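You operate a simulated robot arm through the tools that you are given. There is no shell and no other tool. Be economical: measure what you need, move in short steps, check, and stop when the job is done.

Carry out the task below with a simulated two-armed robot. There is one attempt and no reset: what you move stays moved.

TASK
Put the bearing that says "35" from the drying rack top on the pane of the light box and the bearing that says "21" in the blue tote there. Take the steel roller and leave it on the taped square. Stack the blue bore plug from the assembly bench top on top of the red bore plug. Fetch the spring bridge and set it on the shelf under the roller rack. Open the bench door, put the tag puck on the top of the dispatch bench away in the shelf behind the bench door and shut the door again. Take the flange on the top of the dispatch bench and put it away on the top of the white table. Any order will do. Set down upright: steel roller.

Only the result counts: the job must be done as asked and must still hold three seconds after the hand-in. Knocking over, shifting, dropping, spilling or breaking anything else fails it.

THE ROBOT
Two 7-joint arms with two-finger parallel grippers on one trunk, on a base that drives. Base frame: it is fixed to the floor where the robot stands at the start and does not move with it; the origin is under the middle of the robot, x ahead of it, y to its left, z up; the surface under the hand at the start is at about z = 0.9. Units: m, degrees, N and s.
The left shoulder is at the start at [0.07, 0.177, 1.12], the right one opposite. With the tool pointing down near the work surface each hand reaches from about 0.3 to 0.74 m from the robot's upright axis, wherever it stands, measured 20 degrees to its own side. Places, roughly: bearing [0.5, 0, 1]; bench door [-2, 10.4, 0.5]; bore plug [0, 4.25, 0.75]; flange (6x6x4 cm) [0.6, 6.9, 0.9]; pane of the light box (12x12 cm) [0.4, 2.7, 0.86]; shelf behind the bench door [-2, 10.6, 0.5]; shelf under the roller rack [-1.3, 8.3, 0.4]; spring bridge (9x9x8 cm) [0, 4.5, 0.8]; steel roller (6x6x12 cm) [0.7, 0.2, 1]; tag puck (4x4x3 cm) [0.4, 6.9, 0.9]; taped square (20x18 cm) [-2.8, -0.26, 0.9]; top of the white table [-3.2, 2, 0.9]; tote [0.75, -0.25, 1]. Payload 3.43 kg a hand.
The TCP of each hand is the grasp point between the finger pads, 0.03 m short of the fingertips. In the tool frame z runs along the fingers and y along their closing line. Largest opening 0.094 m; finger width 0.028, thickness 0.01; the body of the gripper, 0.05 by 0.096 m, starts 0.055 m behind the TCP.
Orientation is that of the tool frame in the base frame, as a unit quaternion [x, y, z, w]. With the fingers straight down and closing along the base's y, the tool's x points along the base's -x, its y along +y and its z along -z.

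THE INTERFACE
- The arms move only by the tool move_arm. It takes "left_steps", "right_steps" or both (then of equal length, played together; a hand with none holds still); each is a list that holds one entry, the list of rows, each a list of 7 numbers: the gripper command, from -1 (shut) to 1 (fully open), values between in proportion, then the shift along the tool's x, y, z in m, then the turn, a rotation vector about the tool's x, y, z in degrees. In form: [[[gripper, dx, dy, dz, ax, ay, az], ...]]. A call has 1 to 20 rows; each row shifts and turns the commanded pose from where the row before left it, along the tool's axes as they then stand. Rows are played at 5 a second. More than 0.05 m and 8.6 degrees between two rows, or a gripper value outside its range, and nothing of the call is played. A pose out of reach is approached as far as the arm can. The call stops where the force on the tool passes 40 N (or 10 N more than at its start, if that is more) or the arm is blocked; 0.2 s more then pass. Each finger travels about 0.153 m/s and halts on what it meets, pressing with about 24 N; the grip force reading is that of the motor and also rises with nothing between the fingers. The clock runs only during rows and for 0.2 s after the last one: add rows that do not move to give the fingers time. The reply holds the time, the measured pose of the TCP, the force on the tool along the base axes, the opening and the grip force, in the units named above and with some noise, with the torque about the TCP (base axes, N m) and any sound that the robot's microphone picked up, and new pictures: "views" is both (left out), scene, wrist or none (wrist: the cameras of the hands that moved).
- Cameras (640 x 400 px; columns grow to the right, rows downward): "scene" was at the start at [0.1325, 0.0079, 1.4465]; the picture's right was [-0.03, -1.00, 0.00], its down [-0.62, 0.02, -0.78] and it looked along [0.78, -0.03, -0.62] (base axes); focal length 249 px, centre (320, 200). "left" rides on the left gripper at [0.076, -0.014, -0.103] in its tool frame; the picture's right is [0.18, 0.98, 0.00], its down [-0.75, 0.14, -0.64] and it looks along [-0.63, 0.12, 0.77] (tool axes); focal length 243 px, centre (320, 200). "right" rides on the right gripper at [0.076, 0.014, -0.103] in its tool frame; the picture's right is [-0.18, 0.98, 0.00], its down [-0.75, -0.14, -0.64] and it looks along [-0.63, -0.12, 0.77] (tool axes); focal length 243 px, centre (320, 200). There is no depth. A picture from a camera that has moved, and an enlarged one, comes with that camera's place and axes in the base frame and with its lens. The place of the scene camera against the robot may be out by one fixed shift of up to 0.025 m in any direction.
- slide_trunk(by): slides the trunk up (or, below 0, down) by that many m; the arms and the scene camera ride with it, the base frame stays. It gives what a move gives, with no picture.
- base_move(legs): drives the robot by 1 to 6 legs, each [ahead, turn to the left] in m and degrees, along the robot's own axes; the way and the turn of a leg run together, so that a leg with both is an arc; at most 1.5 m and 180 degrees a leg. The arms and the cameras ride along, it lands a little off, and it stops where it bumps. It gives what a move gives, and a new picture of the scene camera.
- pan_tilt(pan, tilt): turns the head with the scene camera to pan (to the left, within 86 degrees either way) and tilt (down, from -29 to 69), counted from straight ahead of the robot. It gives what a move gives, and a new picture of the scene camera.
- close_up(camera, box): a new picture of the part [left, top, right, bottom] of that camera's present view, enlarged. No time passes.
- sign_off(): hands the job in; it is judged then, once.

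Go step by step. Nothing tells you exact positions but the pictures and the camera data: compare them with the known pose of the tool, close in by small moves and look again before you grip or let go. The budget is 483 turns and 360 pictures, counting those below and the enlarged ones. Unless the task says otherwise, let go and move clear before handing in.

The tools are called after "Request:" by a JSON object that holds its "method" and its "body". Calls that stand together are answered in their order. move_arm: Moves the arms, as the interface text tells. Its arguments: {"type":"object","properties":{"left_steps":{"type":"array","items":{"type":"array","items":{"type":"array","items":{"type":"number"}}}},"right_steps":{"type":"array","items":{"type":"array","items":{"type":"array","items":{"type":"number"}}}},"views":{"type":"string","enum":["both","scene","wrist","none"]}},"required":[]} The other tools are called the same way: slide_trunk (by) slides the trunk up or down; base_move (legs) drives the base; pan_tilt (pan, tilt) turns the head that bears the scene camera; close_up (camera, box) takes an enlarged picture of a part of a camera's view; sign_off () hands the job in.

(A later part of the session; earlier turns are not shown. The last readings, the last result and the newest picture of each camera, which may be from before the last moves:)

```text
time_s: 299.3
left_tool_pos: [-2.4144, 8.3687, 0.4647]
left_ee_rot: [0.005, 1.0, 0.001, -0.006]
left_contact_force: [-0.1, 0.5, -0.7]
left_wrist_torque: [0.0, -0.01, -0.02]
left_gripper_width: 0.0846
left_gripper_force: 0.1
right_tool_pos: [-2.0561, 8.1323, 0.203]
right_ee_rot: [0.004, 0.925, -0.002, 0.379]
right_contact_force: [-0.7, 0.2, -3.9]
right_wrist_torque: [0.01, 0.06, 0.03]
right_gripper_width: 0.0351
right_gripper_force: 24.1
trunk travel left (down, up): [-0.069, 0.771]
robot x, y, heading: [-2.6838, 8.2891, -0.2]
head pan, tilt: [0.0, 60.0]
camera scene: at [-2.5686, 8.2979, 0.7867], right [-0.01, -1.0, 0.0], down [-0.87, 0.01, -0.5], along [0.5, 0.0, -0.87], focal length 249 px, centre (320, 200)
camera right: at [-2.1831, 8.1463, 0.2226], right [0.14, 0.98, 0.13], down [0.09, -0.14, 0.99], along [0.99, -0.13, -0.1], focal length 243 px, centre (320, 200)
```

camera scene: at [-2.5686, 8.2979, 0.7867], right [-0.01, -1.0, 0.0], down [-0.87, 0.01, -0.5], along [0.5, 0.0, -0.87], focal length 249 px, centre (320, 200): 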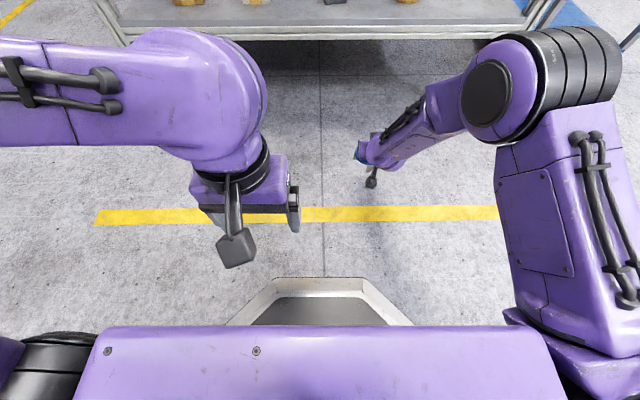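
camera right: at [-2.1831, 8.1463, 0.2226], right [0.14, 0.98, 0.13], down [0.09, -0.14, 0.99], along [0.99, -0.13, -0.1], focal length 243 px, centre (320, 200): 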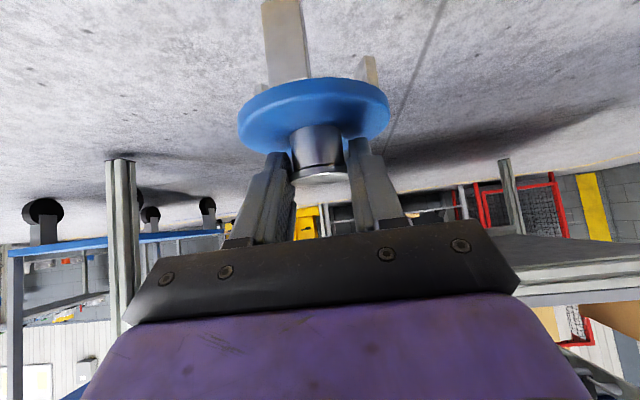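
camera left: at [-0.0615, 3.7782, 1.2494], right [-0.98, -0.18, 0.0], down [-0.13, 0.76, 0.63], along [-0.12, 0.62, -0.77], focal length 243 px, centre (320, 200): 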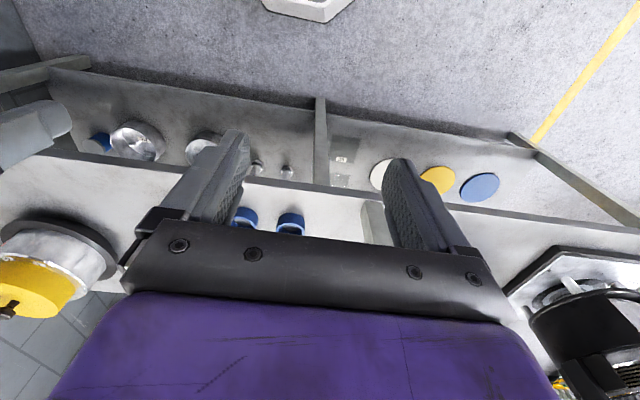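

The bridge hangs upright in the tilted grip. I'll raise the trunk to shelf height and look at the shelf.

Request:
{"method": "slide_trunk", "body": {"by": 0.36}}

Request:
{"method": "pan_tilt", "body": {"pan": -10, "tilt": 35}}

Request:
{"method": "close_up", "body": {"camera": "right", "box": [0, 0, 640, 400]}}

```text
time_s: 302.8
left_tool_pos: [-2.413, 8.3685, 0.8249]
left_ee_rot: [0.006, 1.0, 0.001, -0.006]
left_contact_force: [-0.9, 1.2, -1.8]
left_wrist_torque: [-0.02, 0.02, 0.02]
left_gripper_width: 0.085
left_gripper_force: 0.0
right_tool_pos: [-2.0546, 8.131, 0.5628]
right_ee_rot: [0.003, 0.925, -0.001, 0.38]
right_contact_force: [-0.1, 0.4, -2.4]
right_wrist_torque: [0.03, 0.06, 0.02]
right_gripper_width: 0.0353
right_gripper_force: 23.8
trunk travel left (down, up): [-0.429, 0.411]
robot x, y, heading: [-2.6839, 8.2871, -0.6]
head pan, tilt: [0.0, 60.0]
```

```text
time_s: 303.7
left_tool_pos: [-2.4139, 8.3691, 0.8248]
left_ee_rot: [0.005, 1.0, 0.001, -0.006]
left_contact_force: [0.8, 0.4, 0.3]
left_wrist_torque: [0.02, 0.0, 0.02]
left_gripper_width: 0.0846
left_gripper_force: 0.1
right_tool_pos: [-2.0564, 8.1318, 0.5633]
right_ee_rot: [0.004, 0.926, -0.001, 0.378]
right_contact_force: [-0.3, 0.1, -3.6]
right_wrist_torque: [0.01, 0.05, -0.01]
right_gripper_width: 0.0354
right_gripper_force: 24.2
trunk travel left (down, up): [-0.429, 0.411]
robot x, y, heading: [-2.6807, 8.2892, -0.3]
head pan, tilt: [-10.0, 35.0]
camera scene: at [-2.5483, 8.2825, 1.1809], right [-0.18, -0.98, 0.0], down [-0.57, 0.1, -0.82], along [0.8, -0.15, -0.57], focal length 249 px, centre (320, 200)
```

scene: 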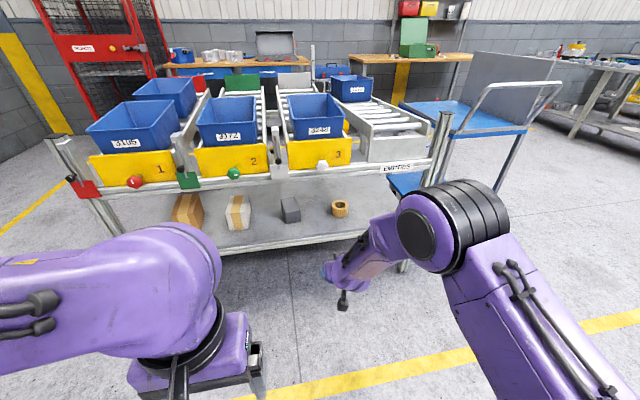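

```text
1.00 times, centred on (320, 200) of right (not enlarged: the box is as wide or as high as the picture)
camera zoom: at [-2.1827, 8.1463, 0.5822], right [0.14, 0.98, 0.13], down [0.09, -0.14, 0.99], along [0.99, -0.13, -0.1], focal length 243 px, centre (320, 200)
```

zoom: 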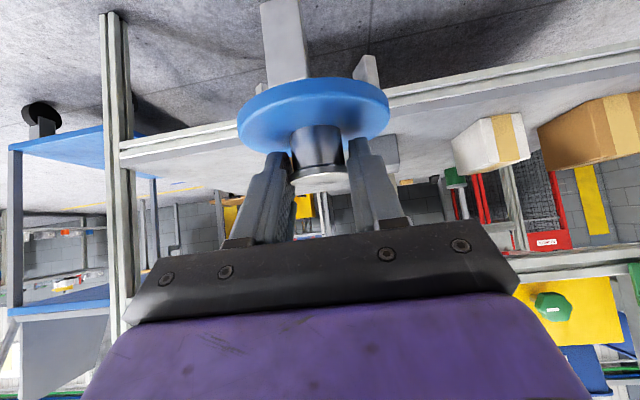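

Request:
{"method": "close_up", "body": {"camera": "scene", "box": [160, 160, 400, 290]}}

Request:
{"method": "close_up", "body": {"camera": "right", "box": [360, 40, 640, 240]}}

```text
2.67 times, centred on (280, 225) of scene
camera zoom: at [-2.5483, 8.2825, 1.1809], right [-0.18, -0.98, 0.0], down [-0.57, 0.1, -0.82], along [0.8, -0.15, -0.57], focal length 664 px, centre (427, 133)
```

zoom: 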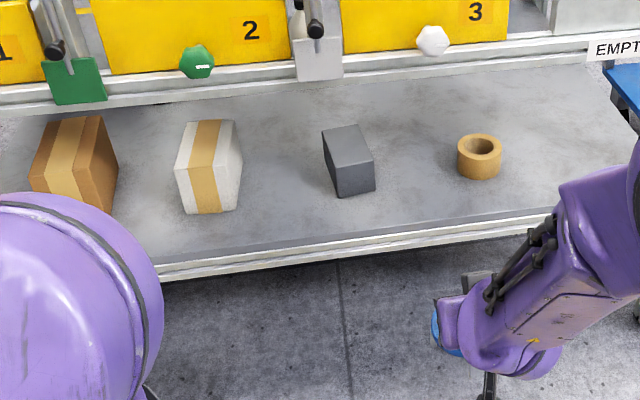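

```text
2.00 times, centred on (500, 140) of right
camera zoom: at [-2.1827, 8.1463, 0.5822], right [0.14, 0.98, 0.13], down [0.09, -0.14, 0.99], along [0.99, -0.13, -0.1], focal length 485 px, centre (-40, 320)
```

zoom: 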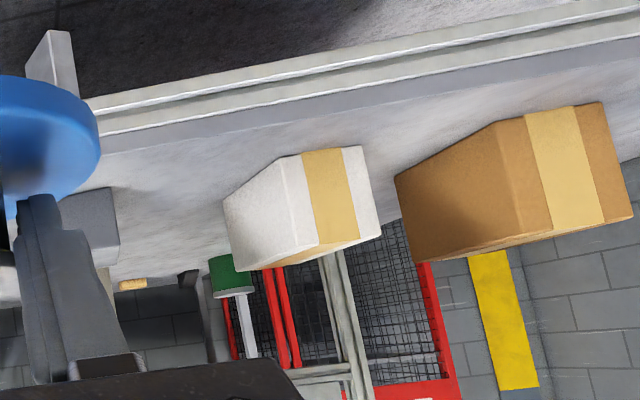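

Free slot between the grey block and the ring: aim for [-1.635,8.105] on the shelf (z≈0.36). I'll extend the arm forward and lower it, still clear in front of the shelf.

Request:
{"method": "move_arm", "body": {"right_steps": [[[-1, -0.0076, -0.0054, 0.035, 0, 0, 0], [-1, -0.0076, -0.0054, 0.035, 0, 0, 0], [-1, -0.0076, -0.0054, 0.035, 0, 0, 0], [-1, -0.0076, -0.0054, 0.035, 0, 0, 0], [-1, -0.0076, -0.0054, 0.035, 0, 0, 0], [-1, 0, 0, 0, 0, 0, 0]]], "views": "both"}}

```text
time_s: 305.1
left_tool_pos: [-2.4138, 8.3717, 0.8253]
left_ee_rot: [0.004, 1.0, 0.0, -0.006]
left_contact_force: [-0.2, 0.1, 0.1]
left_wrist_torque: [-0.02, 0.02, -0.02]
left_gripper_width: 0.0845
left_gripper_force: 0.1
right_tool_pos: [-1.9087, 8.1042, 0.4653]
right_ee_rot: [0.002, 0.925, -0.002, 0.379]
right_contact_force: [0.6, 1.1, -3.5]
right_wrist_torque: [0.03, 0.05, -0.04]
right_gripper_width: 0.035
right_gripper_force: 24.2
trunk travel left (down, up): [-0.429, 0.411]
robot x, y, heading: [-2.6867, 8.287, -0.2]
head pan, tilt: [-10.0, 35.0]
camera scene: at [-2.5494, 8.2845, 1.1812], right [-0.18, -0.98, 0.0], down [-0.56, 0.1, -0.82], along [0.81, -0.15, -0.57], focal length 249 px, centre (320, 200)
camera right: at [-2.0358, 8.1191, 0.4849], right [0.14, 0.98, 0.13], down [0.09, -0.14, 0.99], along [0.99, -0.13, -0.1], focal length 243 px, centre (320, 200)
```

scene: 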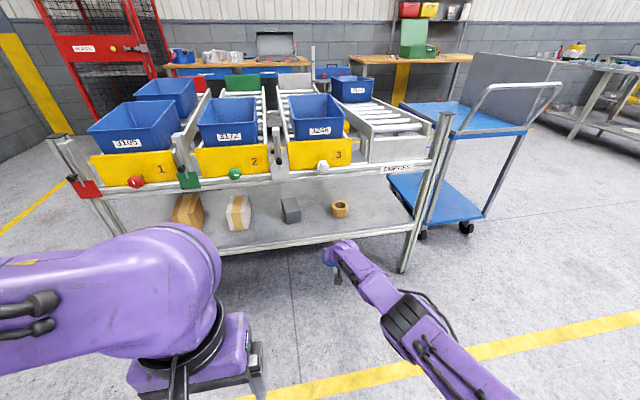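
right: 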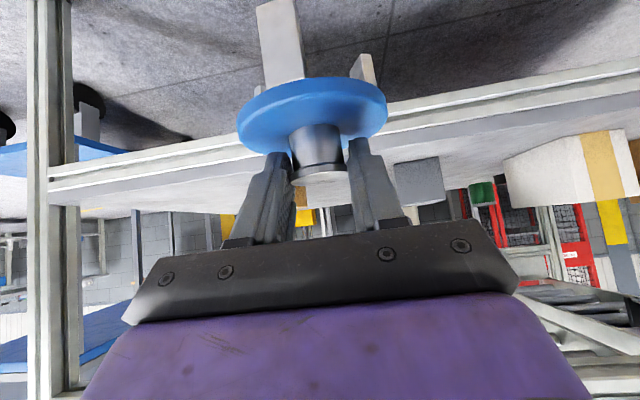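

Shelf top appears near z 0.37. I'll raise 2 cm for clearance and drive in partway.

Request:
{"method": "slide_trunk", "body": {"by": 0.02}}

Request:
{"method": "base_move", "body": {"legs": [[0.13, 0]]}}

Request:
{"method": "close_up", "body": {"camera": "right", "box": [0, 0, 640, 400]}}

```text
time_s: 305.7
left_tool_pos: [-2.4135, 8.3689, 0.8453]
left_ee_rot: [0.005, 1.0, 0.002, -0.008]
left_contact_force: [-0.3, -0.3, -0.2]
left_wrist_torque: [0.03, 0.06, -0.02]
left_gripper_width: 0.0845
left_gripper_force: 0.0
right_tool_pos: [-1.9088, 8.1022, 0.4836]
right_ee_rot: [0.004, 0.926, -0.001, 0.378]
right_contact_force: [1.4, 0.4, -3.4]
right_wrist_torque: [0.03, 0.04, -0.05]
right_gripper_width: 0.0354
right_gripper_force: 24.0
trunk travel left (down, up): [-0.449, 0.391]
robot x, y, heading: [-2.6833, 8.2887, -0.3]
head pan, tilt: [-10.0, 35.0]
```

```text
time_s: 307.0
left_tool_pos: [-2.2813, 8.3686, 0.8457]
left_ee_rot: [0.005, 1.0, 0.001, -0.007]
left_contact_force: [-0.3, -0.1, 0.5]
left_wrist_torque: [0.01, 0.0, -0.01]
left_gripper_width: 0.0848
left_gripper_force: 0.1
right_tool_pos: [-1.7776, 8.1016, 0.4826]
right_ee_rot: [0.003, 0.926, -0.002, 0.379]
right_contact_force: [0.2, -0.3, -4.3]
right_wrist_torque: [0.02, 0.03, 0.03]
right_gripper_width: 0.0354
right_gripper_force: 24.3
trunk travel left (down, up): [-0.449, 0.391]
robot x, y, heading: [-2.551, 8.2882, -0.5]
head pan, tilt: [-10.0, 35.0]
camera scene: at [-2.416, 8.2814, 1.2008], right [-0.18, -0.98, 0.0], down [-0.57, 0.1, -0.82], along [0.8, -0.15, -0.58], focal length 249 px, centre (320, 200)
```

scene: 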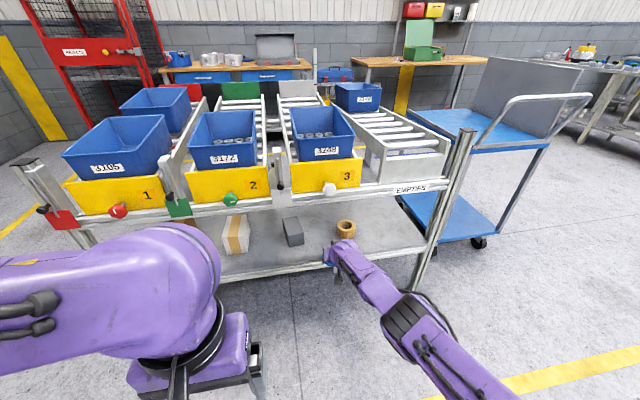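

```text
1.00 times, centred on (320, 200) of right (not enlarged: the box is as wide or as high as the picture)
camera zoom: at [-1.9039, 8.1166, 0.5031], right [0.14, 0.98, 0.13], down [0.09, -0.14, 0.99], along [0.99, -0.13, -0.1], focal length 243 px, centre (320, 200)
```

zoom: 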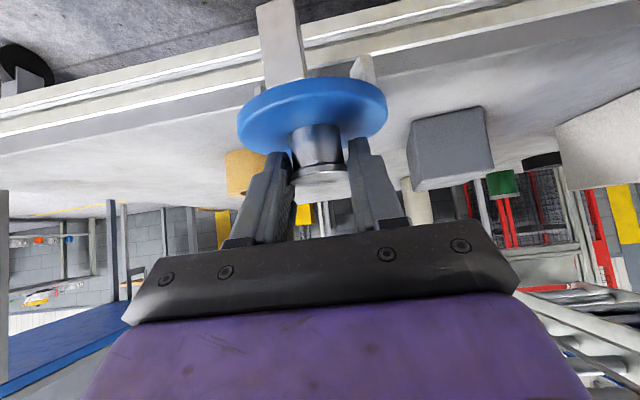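

Clear of both neighbours. I'll drive the remaining 12 cm.

Request:
{"method": "base_move", "body": {"legs": [[0.12, 0]]}}

Request:
{"method": "close_up", "body": {"camera": "right", "box": [0, 0, 640, 400]}}

Request:
{"method": "close_up", "body": {"camera": "scene", "box": [240, 180, 480, 320]}}

```text
time_s: 308.3
left_tool_pos: [-2.1606, 8.3678, 0.8453]
left_ee_rot: [0.005, 1.0, 0.001, -0.006]
left_contact_force: [0.7, 0.2, 1.0]
left_wrist_torque: [0.0, -0.01, -0.01]
left_gripper_width: 0.0849
left_gripper_force: 0.1
right_tool_pos: [-1.6568, 8.1007, 0.4827]
right_ee_rot: [0.003, 0.926, -0.002, 0.379]
right_contact_force: [0.2, 0.6, -4.4]
right_wrist_torque: [-0.02, 0.06, -0.02]
right_gripper_width: 0.0354
right_gripper_force: 23.9
trunk travel left (down, up): [-0.449, 0.391]
robot x, y, heading: [-2.4307, 8.286, -0.4]
head pan, tilt: [-10.0, 35.0]
camera scene: at [-2.2955, 8.2806, 1.2008], right [-0.18, -0.98, 0.0], down [-0.57, 0.1, -0.82], along [0.8, -0.15, -0.57], focal length 249 px, centre (320, 200)
```

scene: 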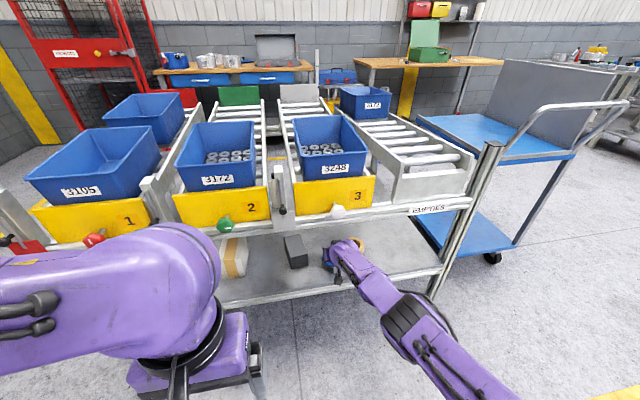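

```text
1.00 times, centred on (320, 200) of right (not enlarged: the box is as wide or as high as the picture)
camera zoom: at [-1.7835, 8.1157, 0.5029], right [0.14, 0.98, 0.13], down [0.09, -0.14, 0.99], along [0.99, -0.13, -0.11], focal length 243 px, centre (320, 200)
```

zoom: 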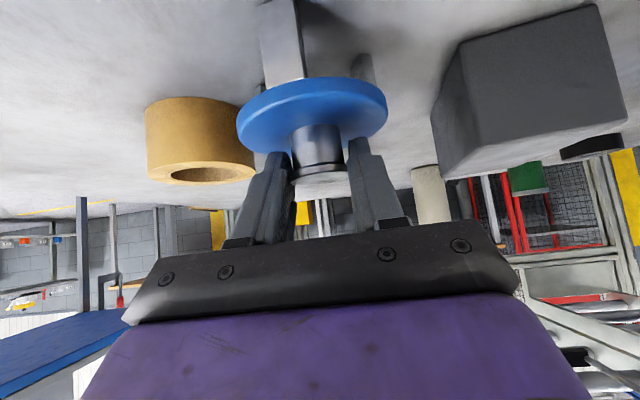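

```text
2.67 times, centred on (360, 250) of scene
camera zoom: at [-2.2955, 8.2806, 1.2008], right [-0.18, -0.98, 0.0], down [-0.57, 0.1, -0.82], along [0.8, -0.15, -0.57], focal length 664 px, centre (213, 67)
```

zoom: 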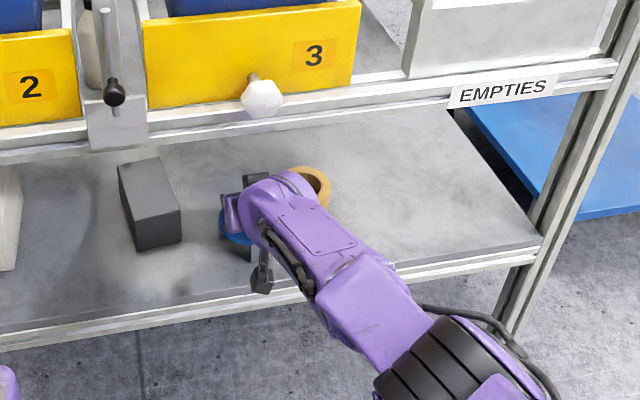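

The bridge is well over the shelf between the block and ring. I'll lower gently until contact.

Request:
{"method": "move_arm", "body": {"right_steps": [[[-1, 0.007, 0, 0.007, 0, 0, 0], [-1, 0.005, 0, 0.005, 0, 0, 0], [-1, 0.002, 0, 0.002, 0, 0, 0], [-1, 0, 0, 0, 0, 0, 0]]], "views": "none"}}

```text
time_s: 309.3
left_tool_pos: [-2.1648, 8.3676, 0.8458]
left_ee_rot: [0.005, 1.0, 0.002, -0.004]
left_contact_force: [0.0, -0.1, -0.4]
left_wrist_torque: [-0.02, -0.02, 0.01]
left_gripper_width: 0.0846
left_gripper_force: 0.1
right_tool_pos: [-1.6627, 8.1035, 0.4795]
right_ee_rot: [0.003, 0.923, -0.001, 0.384]
right_contact_force: [9.4, -5.4, 30.6]
right_wrist_torque: [0.14, -0.38, -0.01]
right_gripper_width: 0.0353
right_gripper_force: 23.9
right hand out of reach, approached as far as the arm can: row 1, 2
trunk travel left (down, up): [-0.449, 0.391]
robot x, y, heading: [-2.4293, 8.2855, -0.3]
head pan, tilt: [-10.0, 35.0]
```

Contact: the shelf is at z≈0.40. I'll ease off slightly, open and withdraw along the tool axis.

Request:
{"method": "move_arm", "body": {"right_steps": [[[-1, -0.001, 0, -0.001, 0, 0, 0], [-1, 0, 0, 0, 0, 0, 0]]], "views": "wrist"}}

```text
time_s: 309.9
left_tool_pos: [-2.165, 8.3698, 0.8452]
left_ee_rot: [0.005, 1.0, 0.002, -0.005]
left_contact_force: [-0.2, -0.3, 0.1]
left_wrist_torque: [-0.03, -0.03, 0.0]
left_gripper_width: 0.0845
left_gripper_force: 0.1
right_tool_pos: [-1.6631, 8.104, 0.479]
right_ee_rot: [0.004, 0.923, -0.002, 0.384]
right_contact_force: [11.3, -4.6, 26.1]
right_wrist_torque: [0.18, -0.94, -0.24]
right_gripper_width: 0.0351
right_gripper_force: 23.8
trunk travel left (down, up): [-0.449, 0.391]
robot x, y, heading: [-2.4322, 8.2881, -0.5]
head pan, tilt: [-10.0, 35.0]
camera right: at [-1.7901, 8.1181, 0.4979], right [0.14, 0.98, 0.13], down [0.08, -0.14, 0.99], along [0.99, -0.13, -0.09], focal length 243 px, centre (320, 200)
```

right: 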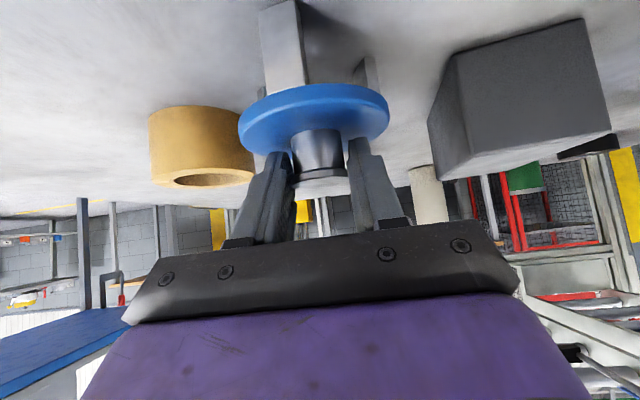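

Request:
{"method": "move_arm", "body": {"right_steps": [[[-1, -0.002, 0, -0.002, 0, 0, 0], [-1, 0, 0, 0, 0, 0, 0]]], "views": "none"}}

```text
time_s: 310.5
left_tool_pos: [-2.1644, 8.368, 0.8454]
left_ee_rot: [0.005, 1.0, 0.001, -0.004]
left_contact_force: [0.9, -0.3, 0.5]
left_wrist_torque: [0.01, 0.0, -0.01]
left_gripper_width: 0.0844
left_gripper_force: 0.1
right_tool_pos: [-1.6641, 8.1042, 0.4779]
right_ee_rot: [0.004, 0.924, -0.003, 0.381]
right_contact_force: [8.5, -4.9, 21.1]
right_wrist_torque: [0.19, -0.7, -0.26]
right_gripper_width: 0.0353
right_gripper_force: 23.7
trunk travel left (down, up): [-0.449, 0.391]
robot x, y, heading: [-2.432, 8.2848, -0.4]
head pan, tilt: [-10.0, 35.0]
```

Request:
{"method": "move_arm", "body": {"right_steps": [[[-1, -0.003, 0, -0.003, 0, 0, 0], [-1, -0.002, 0, -0.002, 0, 0, 0], [-1, 0, 0, 0, 0, 0, 0]]], "views": "none"}}

```text
time_s: 311.3
left_tool_pos: [-2.162, 8.3667, 0.8448]
left_ee_rot: [0.006, 1.0, 0.001, -0.006]
left_contact_force: [-0.4, -0.5, -0.6]
left_wrist_torque: [-0.01, 0.02, -0.04]
left_gripper_width: 0.0847
left_gripper_force: 0.1
right_tool_pos: [-1.6626, 8.1033, 0.4802]
right_ee_rot: [0.004, 0.926, -0.003, 0.377]
right_contact_force: [-2.1, 0.2, -0.1]
right_wrist_torque: [0.03, 0.0, 0.01]
right_gripper_width: 0.0351
right_gripper_force: 24.3
trunk travel left (down, up): [-0.449, 0.391]
robot x, y, heading: [-2.4345, 8.2888, -0.4]
head pan, tilt: [-10.0, 35.0]
```

The load is now resting on the shelf. I'll open and withdraw.

Request:
{"method": "move_arm", "body": {"right_steps": [[[0, 0, 0, 0, 0, 0, 0], [0.35, 0, 0, 0, 0, 0, 0], [0.35, 0, 0, 0, 0, 0, 0], [0.35, 0, 0, -0.01, 0, 0, 0], [0.35, 0, 0, -0.02, 0, 0, 0], [0.35, 0, 0, -0.02, 0, 0, 0], [0.35, 0, 0, 0, 0, 0, 0]]], "views": "wrist"}}

```text
time_s: 312.9
left_tool_pos: [-2.1617, 8.3671, 0.8449]
left_ee_rot: [0.006, 1.0, 0.001, -0.007]
left_contact_force: [-0.1, 0.2, 0.2]
left_wrist_torque: [0.01, -0.02, 0.01]
left_gripper_width: 0.0848
left_gripper_force: 0.1
right_tool_pos: [-1.6541, 8.1076, 0.4999]
right_ee_rot: [0.004, 0.926, -0.002, 0.378]
right_contact_force: [-0.5, -0.2, 0.4]
right_wrist_torque: [-0.02, 0.0, 0.01]
right_gripper_width: 0.0634
right_gripper_force: 0.1
right hand out of reach, approached as far as the arm can: row 4, 5, 6
trunk travel left (down, up): [-0.449, 0.391]
robot x, y, heading: [-2.4344, 8.2908, -0.5]
head pan, tilt: [-10.0, 35.0]
camera right: at [-1.7803, 8.1231, 0.52], right [0.14, 0.98, 0.13], down [0.09, -0.14, 0.99], along [0.99, -0.13, -0.1], focal length 243 px, centre (320, 200)
```

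right: 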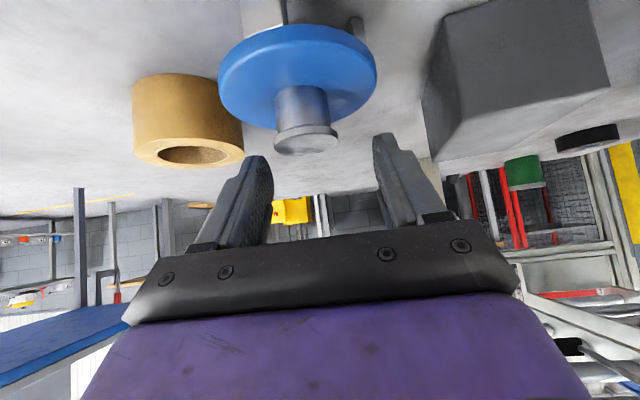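

The bridge stands on the shelf. I'll withdraw by backing the base straight out.

Request:
{"method": "base_move", "body": {"legs": [[-0.35, 0]]}}

Request:
{"method": "close_up", "body": {"camera": "right", "box": [160, 0, 560, 250]}}

```text
time_s: 315.1
left_tool_pos: [-2.5138, 8.3702, 0.8459]
left_ee_rot: [0.006, 1.0, 0.001, -0.006]
left_contact_force: [0.8, -0.2, -0.1]
left_wrist_torque: [0.01, 0.01, -0.02]
left_gripper_width: 0.0846
left_gripper_force: 0.0
right_tool_pos: [-2.0063, 8.1092, 0.4996]
right_ee_rot: [0.005, 0.925, -0.003, 0.379]
right_contact_force: [0.2, -0.2, 0.1]
right_wrist_torque: [0.03, 0.0, -0.03]
right_gripper_width: 0.0632
right_gripper_force: 0.0
trunk travel left (down, up): [-0.449, 0.391]
robot x, y, heading: [-2.784, 8.2911, -0.5]
head pan, tilt: [-10.0, 35.0]
camera scene: at [-2.6491, 8.2833, 1.2012], right [-0.18, -0.98, 0.0], down [-0.56, 0.1, -0.82], along [0.81, -0.15, -0.57], focal length 249 px, centre (320, 200)
```

scene: 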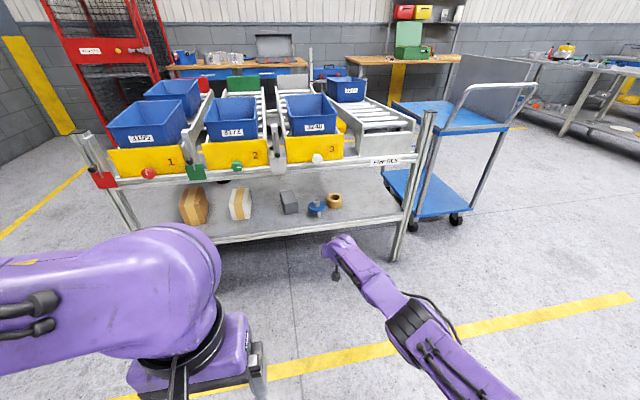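

```text
1.60 times, centred on (360, 125) of right
camera zoom: at [-2.132, 8.1246, 0.5204], right [0.14, 0.98, 0.13], down [0.09, -0.14, 0.99], along [0.99, -0.13, -0.1], focal length 388 px, centre (256, 320)
```

zoom: 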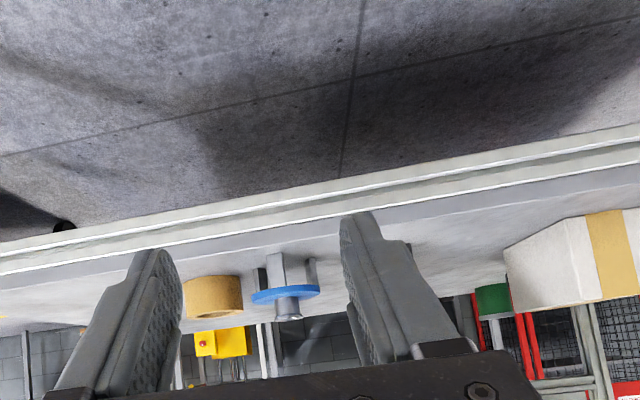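

The bridge is in place. I'll raise the trunk, retract the right arm and return the hand to vertical.

Request:
{"method": "slide_trunk", "body": {"by": 0.36}}

Request:
{"method": "move_arm", "body": {"right_steps": [[[0.35, 0.03, 0, -0.03, 0, 0, 0], [0.35, 0.03, 0, -0.03, 0, 0, 0], [0.35, 0.03, 0, -0.03, 0, 0, 0], [0.35, 0.03, 0, -0.03, 0, 0, 0], [0.35, 0.02, 0, -0.03, 0, 7.5, 0], [0.35, 0.02, 0, -0.03, 0, 7.5, 0], [0.35, 0.02, 0, -0.03, 0, 7.5, 0], [0.35, 0.02, 0, -0.02, 0, 7.5, 0], [0.35, 0.02, 0, -0.02, 0, 7.5, 0], [0.35, 0, 0, 0, 0, 7.2, 0], [0.35, 0, 0, 0, 0, 0, 0]]], "views": "none"}}

```text
time_s: 318.6
left_tool_pos: [-2.5129, 8.3708, 1.2048]
left_ee_rot: [0.007, 1.0, 0.001, -0.007]
left_contact_force: [0.9, 0.3, 0.9]
left_wrist_torque: [0.01, 0.03, 0.01]
left_gripper_width: 0.0844
left_gripper_force: 0.1
right_tool_pos: [-2.0035, 8.1091, 0.8606]
right_ee_rot: [0.004, 0.926, -0.002, 0.378]
right_contact_force: [0.5, 0.1, 0.0]
right_wrist_torque: [0.02, 0.0, 0.0]
right_gripper_width: 0.0634
right_gripper_force: 0.1
trunk travel left (down, up): [-0.809, 0.031]
robot x, y, heading: [-2.7826, 8.2884, -0.4]
head pan, tilt: [-10.0, 35.0]
```

```text
time_s: 321.0
left_tool_pos: [-2.5137, 8.37, 1.2049]
left_ee_rot: [0.005, 1.0, 0.0, -0.005]
left_contact_force: [0.0, 0.5, 0.7]
left_wrist_torque: [-0.04, -0.03, -0.01]
left_gripper_width: 0.0847
left_gripper_force: 0.0
right_tool_pos: [-2.1301, 8.1345, 0.8339]
right_ee_rot: [0.005, 1.0, -0.001, -0.002]
right_contact_force: [-0.1, 0.2, -0.3]
right_wrist_torque: [0.02, 0.0, -0.05]
right_gripper_width: 0.0635
right_gripper_force: 0.1
right hand out of reach, approached as far as the arm can: row 1, 2, 3, 4, 5, 6, 7, 8, 9, 10
trunk travel left (down, up): [-0.809, 0.031]
robot x, y, heading: [-2.7844, 8.2891, -0.3]
head pan, tilt: [-10.0, 35.0]
```

Request:
{"method": "move_arm", "body": {"right_steps": [[[0.35, 0.02, 0, -0.04, 0, 0, 0], [0.35, 0.02, 0, -0.04, 0, 0, 0], [0.35, 0.02, 0, -0.04, 0, 0, 0], [0.35, 0.03, 0, -0.035, 0, 0, 0], [0.35, 0.04, 0, -0.025, 0, 0, 0], [0.35, 0.04, 0, -0.025, 0, 0, 0], [0.35, 0.04, 0, -0.02, 0, 0, 0], [0.35, 0.04, 0, 0, 0, 0, 0], [0.35, 0.03, 0, 0, 0, 0, 0]]], "views": "scene"}}

```text
time_s: 323.0
left_tool_pos: [-2.5137, 8.3709, 1.2056]
left_ee_rot: [0.005, 1.0, 0.0, -0.006]
left_contact_force: [-0.5, -0.1, 0.2]
left_wrist_torque: [-0.01, -0.01, 0.02]
left_gripper_width: 0.0845
left_gripper_force: 0.1
right_tool_pos: [-2.1091, 8.1987, 1.034]
right_ee_rot: [0.005, 1.0, -0.001, -0.002]
right_contact_force: [-0.5, 0.6, 0.0]
right_wrist_torque: [0.0, -0.02, -0.02]
right_gripper_width: 0.0633
right_gripper_force: 0.1
right hand out of reach, approached as far as the arm can: row 1, 2, 3, 4, 5, 6, 7, 8, 9
trunk travel left (down, up): [-0.809, 0.031]
robot x, y, heading: [-2.7824, 8.2916, -0.7]
head pan, tilt: [-10.0, 35.0]
camera scene: at [-2.6484, 8.2839, 1.5611], right [-0.18, -0.98, 0.0], down [-0.56, 0.1, -0.82], along [0.81, -0.15, -0.57], focal length 249 px, centre (320, 200)
```

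scene: 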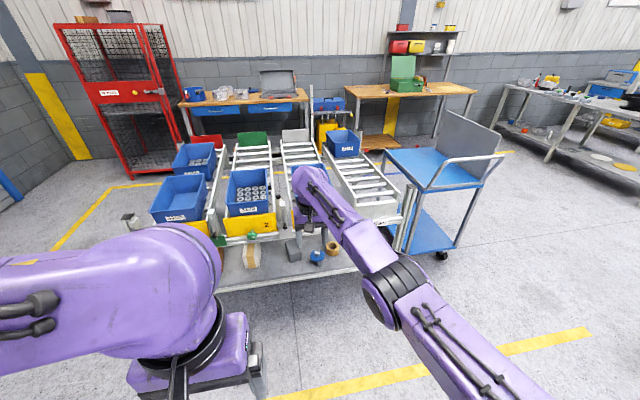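

The right arm has straightened into a singular pose. I'll tilt the hand forward again to bend the elbow, and retract after that.

Request:
{"method": "move_arm", "body": {"right_steps": [[[0.35, 0, 0, 0, 0, -7.5, 0], [0.35, 0, 0, 0, 0, -7.5, 0], [0.35, 0, 0, 0, 0, -7.5, 0], [0.35, 0, 0, 0, 0, -7.5, 0], [0.35, 0, 0, 0, 0, -7.5, 0], [0.35, 0, 0, 0, 0, -7.5, 0], [0.35, 0, 0, 0, 0, 0, 0]]], "views": "scene"}}

```text
time_s: 324.6
left_tool_pos: [-2.513, 8.3696, 1.2047]
left_ee_rot: [0.006, 1.0, 0.001, -0.006]
left_contact_force: [0.4, 0.3, 0.2]
left_wrist_torque: [0.03, -0.01, -0.01]
left_gripper_width: 0.0843
left_gripper_force: 0.1
right_tool_pos: [-1.9895, 8.2336, 1.0291]
right_ee_rot: [0.005, 0.924, -0.003, 0.382]
right_contact_force: [0.3, -0.7, -0.1]
right_wrist_torque: [0.02, -0.01, 0.01]
right_gripper_width: 0.0635
right_gripper_force: 0.1
right hand out of reach, approached as far as the arm can: row 1, 2, 3, 4, 5, 6
trunk travel left (down, up): [-0.809, 0.031]
robot x, y, heading: [-2.7788, 8.2926, -0.6]
head pan, tilt: [-10.0, 35.0]
camera scene: at [-2.6484, 8.2833, 1.5611], right [-0.18, -0.98, 0.0], down [-0.56, 0.1, -0.82], along [0.81, -0.15, -0.57], focal length 249 px, centre (320, 200)
```

scene: 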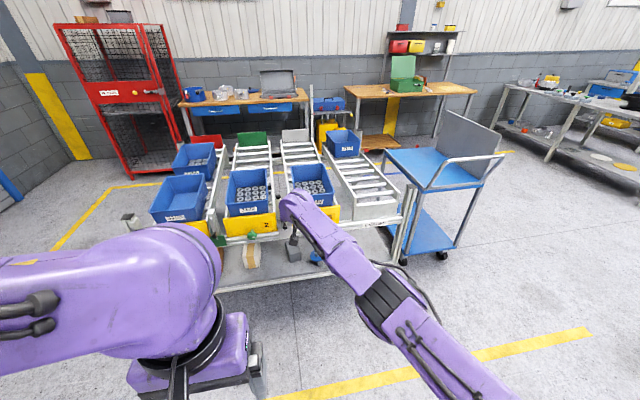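

The elbow is still straight. I'll back the base into open floor so I can swing the hand freely to re-bend it.

Request:
{"method": "base_move", "body": {"legs": [[-0.5, 0]]}}

Request:
{"method": "move_arm", "body": {"right_steps": [[[0.35, 0.03, 0.02, 0.01, 0, 0, 0], [0.35, 0.03, 0.02, 0.01, 0, 0, 0], [0.35, 0.03, 0.02, 0.01, 0, 0, 0], [0.35, 0.03, 0.02, 0.01, 0, 0, 0], [0.35, 0.03, 0.02, 0.01, 0, 0, 0], [0.35, 0.03, 0.02, 0.01, 0, 0, 0], [0.35, 0, 0, 0, 0, 0, 0]]], "views": "scene"}}

```text
time_s: 327.6
left_tool_pos: [-3.0228, 8.3742, 1.2054]
left_ee_rot: [0.007, 1.0, 0.001, -0.006]
left_contact_force: [0.2, 0.2, -0.2]
left_wrist_torque: [0.0, -0.01, 0.01]
left_gripper_width: 0.0846
left_gripper_force: 0.0
right_tool_pos: [-2.4996, 8.2379, 1.0284]
right_ee_rot: [0.006, 0.925, -0.003, 0.38]
right_contact_force: [-0.3, -0.2, 0.3]
right_wrist_torque: [-0.04, 0.01, 0.0]
right_gripper_width: 0.0636
right_gripper_force: 0.1
trunk travel left (down, up): [-0.809, 0.031]
robot x, y, heading: [-3.2918, 8.2955, -0.8]
head pan, tilt: [-10.0, 35.0]
camera scene: at [-3.1576, 8.2885, 1.5609], right [-0.19, -0.98, 0.0], down [-0.56, 0.11, -0.82], along [0.8, -0.15, -0.57], focal length 249 px, centre (320, 200)
```

scene: 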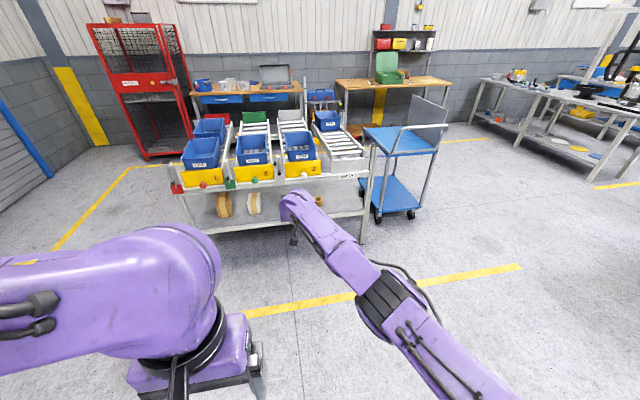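

```text
time_s: 329.2
left_tool_pos: [-3.023, 8.3735, 1.2065]
left_ee_rot: [0.009, 1.0, 0.001, -0.006]
left_contact_force: [0.5, -0.8, 0.2]
left_wrist_torque: [-0.02, 0.0, 0.03]
left_gripper_width: 0.0847
left_gripper_force: 0.0
right_tool_pos: [-2.5723, 8.3144, 0.8703]
right_ee_rot: [0.006, 0.924, -0.003, 0.382]
right_contact_force: [-0.7, 0.4, -0.6]
right_wrist_torque: [0.0, 0.02, 0.01]
right_gripper_width: 0.0636
right_gripper_force: 0.1
right hand out of reach, approached as far as the arm can: row 3, 4, 5, 6
trunk travel left (down, up): [-0.809, 0.031]
robot x, y, heading: [-3.2913, 8.2973, -0.7]
head pan, tilt: [-10.0, 35.0]
camera scene: at [-3.1586, 8.2886, 1.5611], right [-0.19, -0.98, 0.0], down [-0.56, 0.11, -0.82], along [0.8, -0.15, -0.57], focal length 249 px, centre (320, 200)
```

scene: 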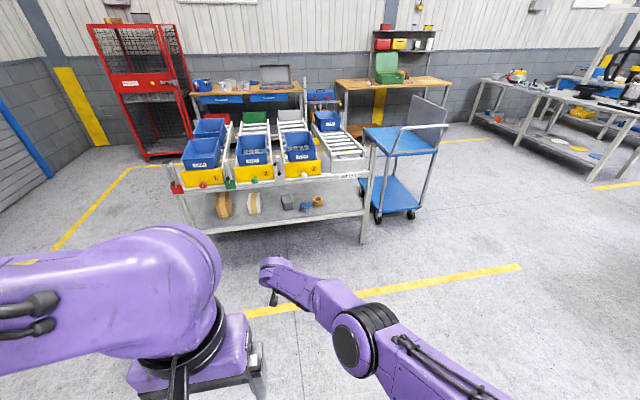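

It's starting to bend. I'll continue pulling back while returning toward vertical.

Request:
{"method": "move_arm", "body": {"right_steps": [[[0.35, 0.02, 0, -0.02, 0, 0, 0], [0.35, 0.02, 0, -0.02, 0, 0, 0], [0.35, 0.02, 0, -0.02, 0, 0, 0], [0.35, 0.02, 0, -0.02, 0, 0, 0], [0.35, 0.02, 0, -0.02, 0, 0, 0], [0.35, 0.02, 0, -0.02, 0, 0, 0], [0.35, 0, 0, 0, 0, 0, 0]]], "views": "scene"}}

```text
time_s: 330.8
left_tool_pos: [-3.023, 8.3739, 1.2053]
left_ee_rot: [0.007, 1.0, 0.001, -0.006]
left_contact_force: [-0.3, -0.4, 0.5]
left_wrist_torque: [0.01, -0.01, 0.01]
left_gripper_width: 0.0847
left_gripper_force: 0.1
right_tool_pos: [-2.7458, 8.3168, 0.8681]
right_ee_rot: [0.006, 0.924, -0.003, 0.382]
right_contact_force: [-0.8, 0.9, 1.3]
right_wrist_torque: [-0.01, -0.04, 0.0]
right_gripper_width: 0.0634
right_gripper_force: 0.1
trunk travel left (down, up): [-0.809, 0.031]
robot x, y, heading: [-3.2886, 8.2937, -0.4]
head pan, tilt: [-10.0, 35.0]
camera scene: at [-3.1583, 8.2886, 1.561], right [-0.19, -0.98, 0.0], down [-0.56, 0.11, -0.82], along [0.8, -0.15, -0.57], focal length 249 px, centre (320, 200)
```

scene: 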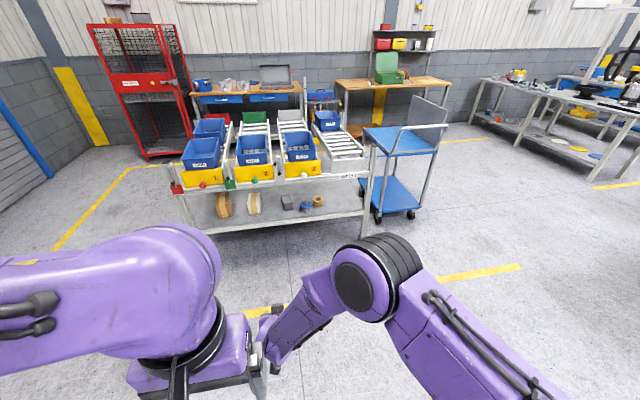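

The elbow is bent again. I'll move the hand right to its own side and turn it back to vertical.

Request:
{"method": "move_arm", "body": {"right_steps": [[[0.35, 0, -0.04, 0, 0, 0, 0], [0.35, 0, -0.04, 0, 0, 0, 0], [0.35, 0, -0.04, 0, 0, 0, 0], [0.35, 0, -0.04, 0, 0, 0, 0], [0.35, 0, -0.02, 0, 0, 7.5, 0], [0.35, 0, 0, 0, 0, 7.5, 0], [0.35, 0, 0, 0, 0, 7.5, 0], [0.35, 0, 0, 0, 0, 7.5, 0], [0.35, 0, 0, 0, 0, 7.5, 0], [0.35, 0, 0, 0, 0, 7.2, 0], [0.35, 0, 0, 0, 0, 0, 0]]], "views": "scene"}}

```text
time_s: 333.2
left_tool_pos: [-3.0223, 8.3732, 1.2048]
left_ee_rot: [0.008, 1.0, 0.002, -0.006]
left_contact_force: [0.1, 0.4, 0.1]
left_wrist_torque: [0.01, -0.02, -0.02]
left_gripper_width: 0.0846
left_gripper_force: 0.1
right_tool_pos: [-2.7479, 8.136, 0.869]
right_ee_rot: [0.006, 1.0, 0.0, 0.0]
right_contact_force: [-0.2, 0.3, -0.1]
right_wrist_torque: [0.03, -0.02, -0.03]
right_gripper_width: 0.0635
right_gripper_force: 0.0
trunk travel left (down, up): [-0.809, 0.031]
robot x, y, heading: [-3.2913, 8.2948, -0.8]
head pan, tilt: [-10.0, 35.0]
camera scene: at [-3.159, 8.2884, 1.5611], right [-0.19, -0.98, 0.0], down [-0.56, 0.11, -0.82], along [0.81, -0.15, -0.57], focal length 249 px, centre (320, 200)
```

scene: 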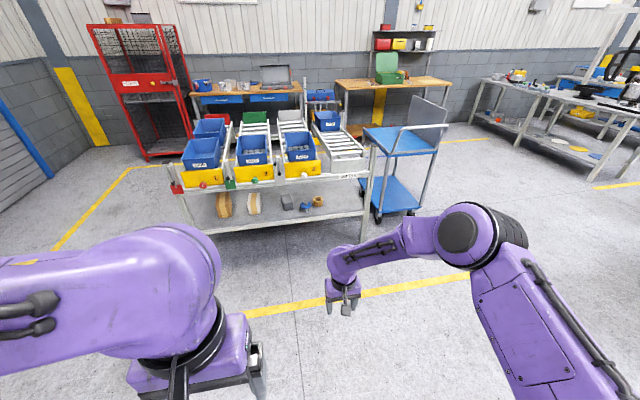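

Good posture. I'll tuck it up and in.

Request:
{"method": "move_arm", "body": {"right_steps": [[[0.35, 0.03, 0, -0.035, 0, 0, 0], [0.35, 0.03, 0, -0.035, 0, 0, 0], [0.35, 0.03, 0, -0.035, 0, 0, 0], [0.35, 0.03, 0, -0.035, 0, 0, 0], [0.35, 0.03, 0, -0.03, 0, 0, 0], [0.35, 0.02, 0, 0, 0, 0, 0]]], "views": "scene"}}

```text
time_s: 334.6
left_tool_pos: [-3.0233, 8.3754, 1.205]
left_ee_rot: [0.008, 1.0, 0.002, -0.006]
left_contact_force: [0.2, -1.2, -0.2]
left_wrist_torque: [0.01, -0.01, 0.04]
left_gripper_width: 0.0846
left_gripper_force: 0.1
right_tool_pos: [-2.9167, 8.1363, 1.0404]
right_ee_rot: [0.007, 1.0, -0.001, 0.001]
right_contact_force: [0.0, -0.1, 0.9]
right_wrist_torque: [-0.04, 0.02, 0.01]
right_gripper_width: 0.0636
right_gripper_force: 0.2
trunk travel left (down, up): [-0.809, 0.031]
robot x, y, heading: [-3.2891, 8.2929, -0.9]
head pan, tilt: [-10.0, 35.0]
camera scene: at [-3.1587, 8.2883, 1.561], right [-0.19, -0.98, 0.0], down [-0.56, 0.11, -0.82], along [0.8, -0.15, -0.57], focal length 249 px, centre (320, 200)
```

scene: 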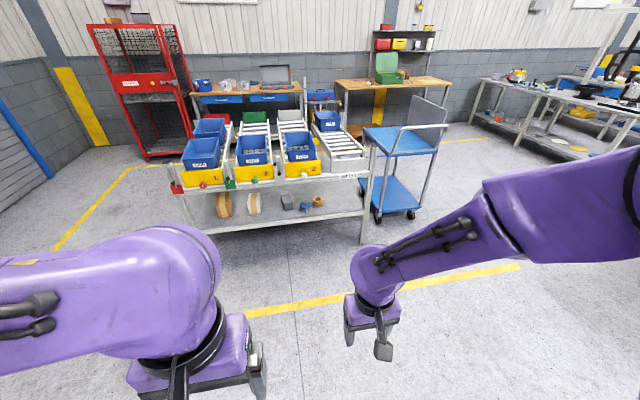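

Now I'll drive toward the dispatch bench on the far wall, going around the cart.

Request:
{"method": "base_move", "body": {"legs": [[0, -56], [1.5, 0], [1.0, 0], [0, 57]]}}

Request:
{"method": "pan_tilt", "body": {"pan": 10, "tilt": 22}}

```text
time_s: 351.6
left_tool_pos: [-1.5961, 6.4, 1.2044]
left_ee_rot: [-0.025, 1.0, 0.002, -0.006]
left_contact_force: [0.5, 0.5, 0.1]
left_wrist_torque: [0.0, -0.01, 0.0]
left_gripper_width: 0.0844
left_gripper_force: 0.1
right_tool_pos: [-1.4733, 6.1703, 1.0391]
right_ee_rot: [-0.026, 1.0, -0.001, 0.001]
right_contact_force: [0.1, 0.1, 0.0]
right_wrist_torque: [-0.01, 0.02, -0.03]
right_gripper_width: 0.0633
right_gripper_force: 0.0
trunk travel left (down, up): [-0.809, 0.031]
robot x, y, heading: [-1.8593, 6.304, 3.0]
head pan, tilt: [-10.0, 35.0]
camera scene: at [-1.7249, 6.3069, 1.5611], right [-0.12, -0.99, 0.0], down [-0.57, 0.07, -0.82], along [0.81, -0.1, -0.57], focal length 249 px, centre (320, 200)
```

scene: 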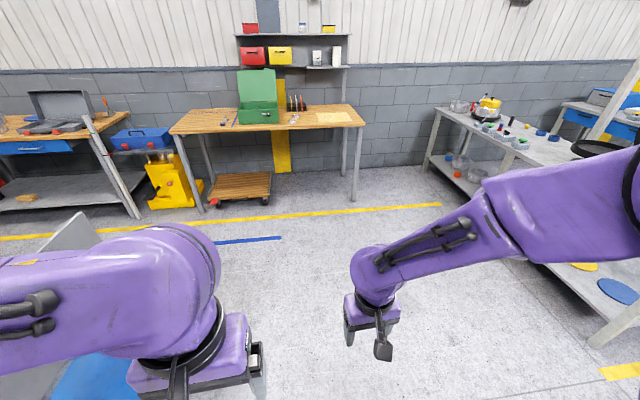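

```text
time_s: 352.4
left_tool_pos: [-1.5963, 6.4022, 1.2044]
left_ee_rot: [-0.025, 1.0, 0.001, -0.006]
left_contact_force: [0.4, 0.9, 0.6]
left_wrist_torque: [-0.01, -0.02, -0.01]
left_gripper_width: 0.0847
left_gripper_force: 0.1
right_tool_pos: [-1.4728, 6.1709, 1.0386]
right_ee_rot: [-0.026, 1.0, -0.001, 0.001]
right_contact_force: [1.0, -0.9, -0.7]
right_wrist_torque: [-0.01, 0.0, 0.01]
right_gripper_width: 0.0636
right_gripper_force: 0.1
trunk travel left (down, up): [-0.809, 0.031]
robot x, y, heading: [-1.8545, 6.3029, 2.9]
head pan, tilt: [10.0, 22.0]
camera scene: at [-1.7219, 6.339, 1.5816], right [0.22, -0.97, 0.0], down [-0.37, -0.08, -0.93], along [0.9, 0.21, -0.38], focal length 249 px, centre (320, 200)
```

scene: 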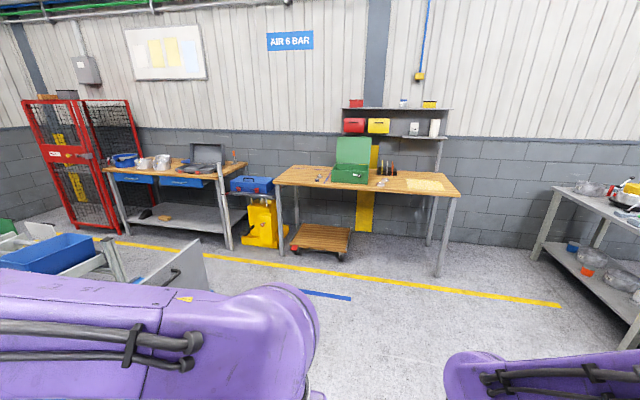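

Request:
{"method": "close_up", "body": {"camera": "scene", "box": [260, 110, 470, 230]}}

Request:
{"method": "close_up", "body": {"camera": "scene", "box": [90, 130, 290, 260]}}

```text
3.05 times, centred on (365, 170) of scene
camera zoom: at [-1.7219, 6.339, 1.5816], right [0.22, -0.97, 0.0], down [-0.37, -0.08, -0.93], along [0.9, 0.21, -0.38], focal length 759 px, centre (183, 291)
```

zoom: 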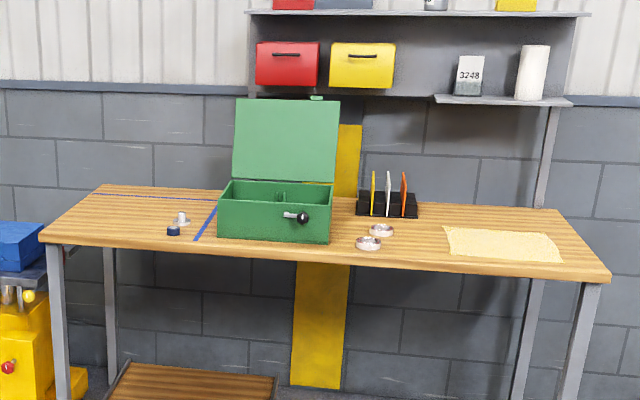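

```text
3.08 times, centred on (190, 195) of scene
camera zoom: at [-1.7219, 6.339, 1.5816], right [0.22, -0.97, 0.0], down [-0.37, -0.08, -0.93], along [0.9, 0.21, -0.38], focal length 766 px, centre (720, 215)
```

zoom: 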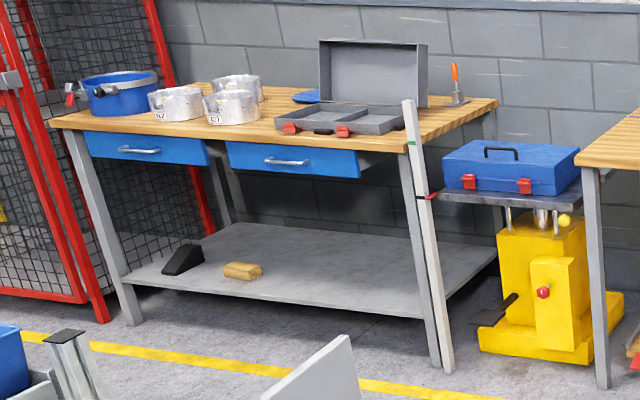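

The puck (dark blue) and the flange (silver) sit at the left end of the wooden bench, near [0.4,6.87]. I'll drive up to it.

Request:
{"method": "base_move", "body": {"legs": [[1.2, 0], [0, 37], [0.5, 0], [0, -40]]}}

Request:
{"method": "pan_tilt", "body": {"pan": 10, "tilt": 40}}

```text
time_s: 364.7
left_tool_pos: [-0.0271, 6.8257, 1.2054]
left_ee_rot: [-0.035, 0.999, 0.001, -0.006]
left_contact_force: [0.2, 0.5, -0.5]
left_wrist_torque: [0.03, -0.01, 0.0]
left_gripper_width: 0.0846
left_gripper_force: 0.0
right_tool_pos: [0.1, 6.5966, 1.0392]
right_ee_rot: [-0.038, 0.999, 0.0, 0.002]
right_contact_force: [-0.6, 0.2, -0.1]
right_wrist_torque: [0.02, -0.02, 0.02]
right_gripper_width: 0.0635
right_gripper_force: 0.0
trunk travel left (down, up): [-0.809, 0.031]
robot x, y, heading: [-0.2883, 6.7236, 4.0]
head pan, tilt: [10.0, 22.0]
camera scene: at [-0.152, 6.7598, 1.5817], right [0.25, -0.97, 0.0], down [-0.36, -0.09, -0.93], along [0.9, 0.23, -0.37], focal length 249 px, centre (320, 200)
```

scene: 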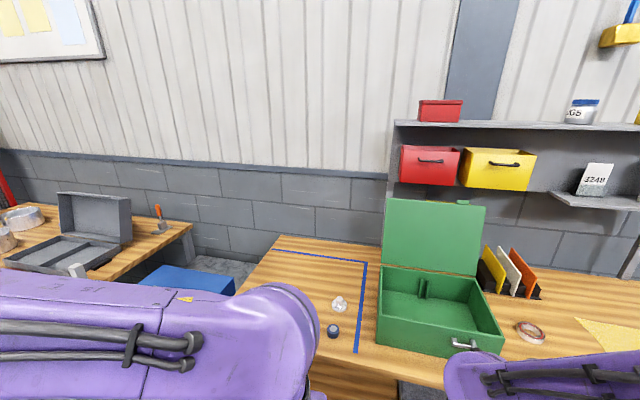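

```text
time_s: 365.5
left_tool_pos: [-0.0283, 6.8242, 1.2047]
left_ee_rot: [-0.035, 0.999, 0.002, -0.006]
left_contact_force: [0.2, 0.1, 0.5]
left_wrist_torque: [0.04, 0.03, 0.02]
left_gripper_width: 0.0846
left_gripper_force: 0.2
right_tool_pos: [0.0997, 6.5958, 1.0389]
right_ee_rot: [-0.037, 0.999, -0.001, 0.001]
right_contact_force: [0.7, -0.3, -0.8]
right_wrist_torque: [0.02, -0.02, -0.01]
right_gripper_width: 0.0636
right_gripper_force: 0.1
trunk travel left (down, up): [-0.809, 0.031]
robot x, y, heading: [-0.2883, 6.7211, 4.0]
head pan, tilt: [10.0, 40.0]
camera scene: at [-0.1594, 6.7572, 1.5536], right [0.25, -0.97, 0.0], down [-0.62, -0.16, -0.77], along [0.74, 0.19, -0.64], focal length 249 px, centre (320, 200)
```

scene: 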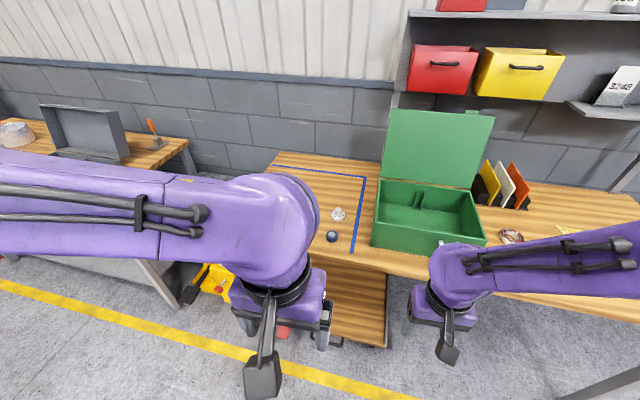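

Request:
{"method": "close_up", "body": {"camera": "scene", "box": [280, 160, 420, 270]}}

```text
3.64 times, centred on (350, 215) of scene
camera zoom: at [-0.1594, 6.7572, 1.5536], right [0.25, -0.97, 0.0], down [-0.62, -0.16, -0.77], along [0.74, 0.19, -0.64], focal length 905 px, centre (211, 146)
```

zoom: 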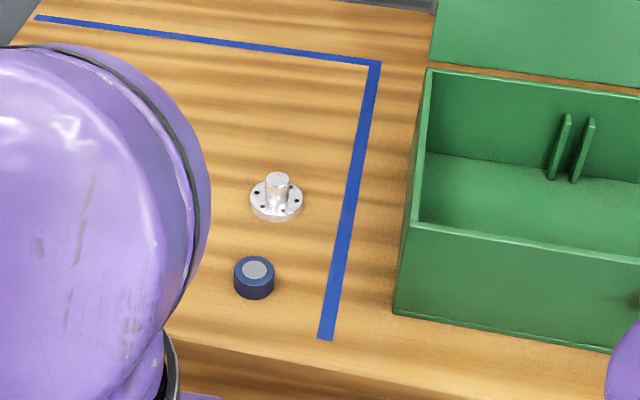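

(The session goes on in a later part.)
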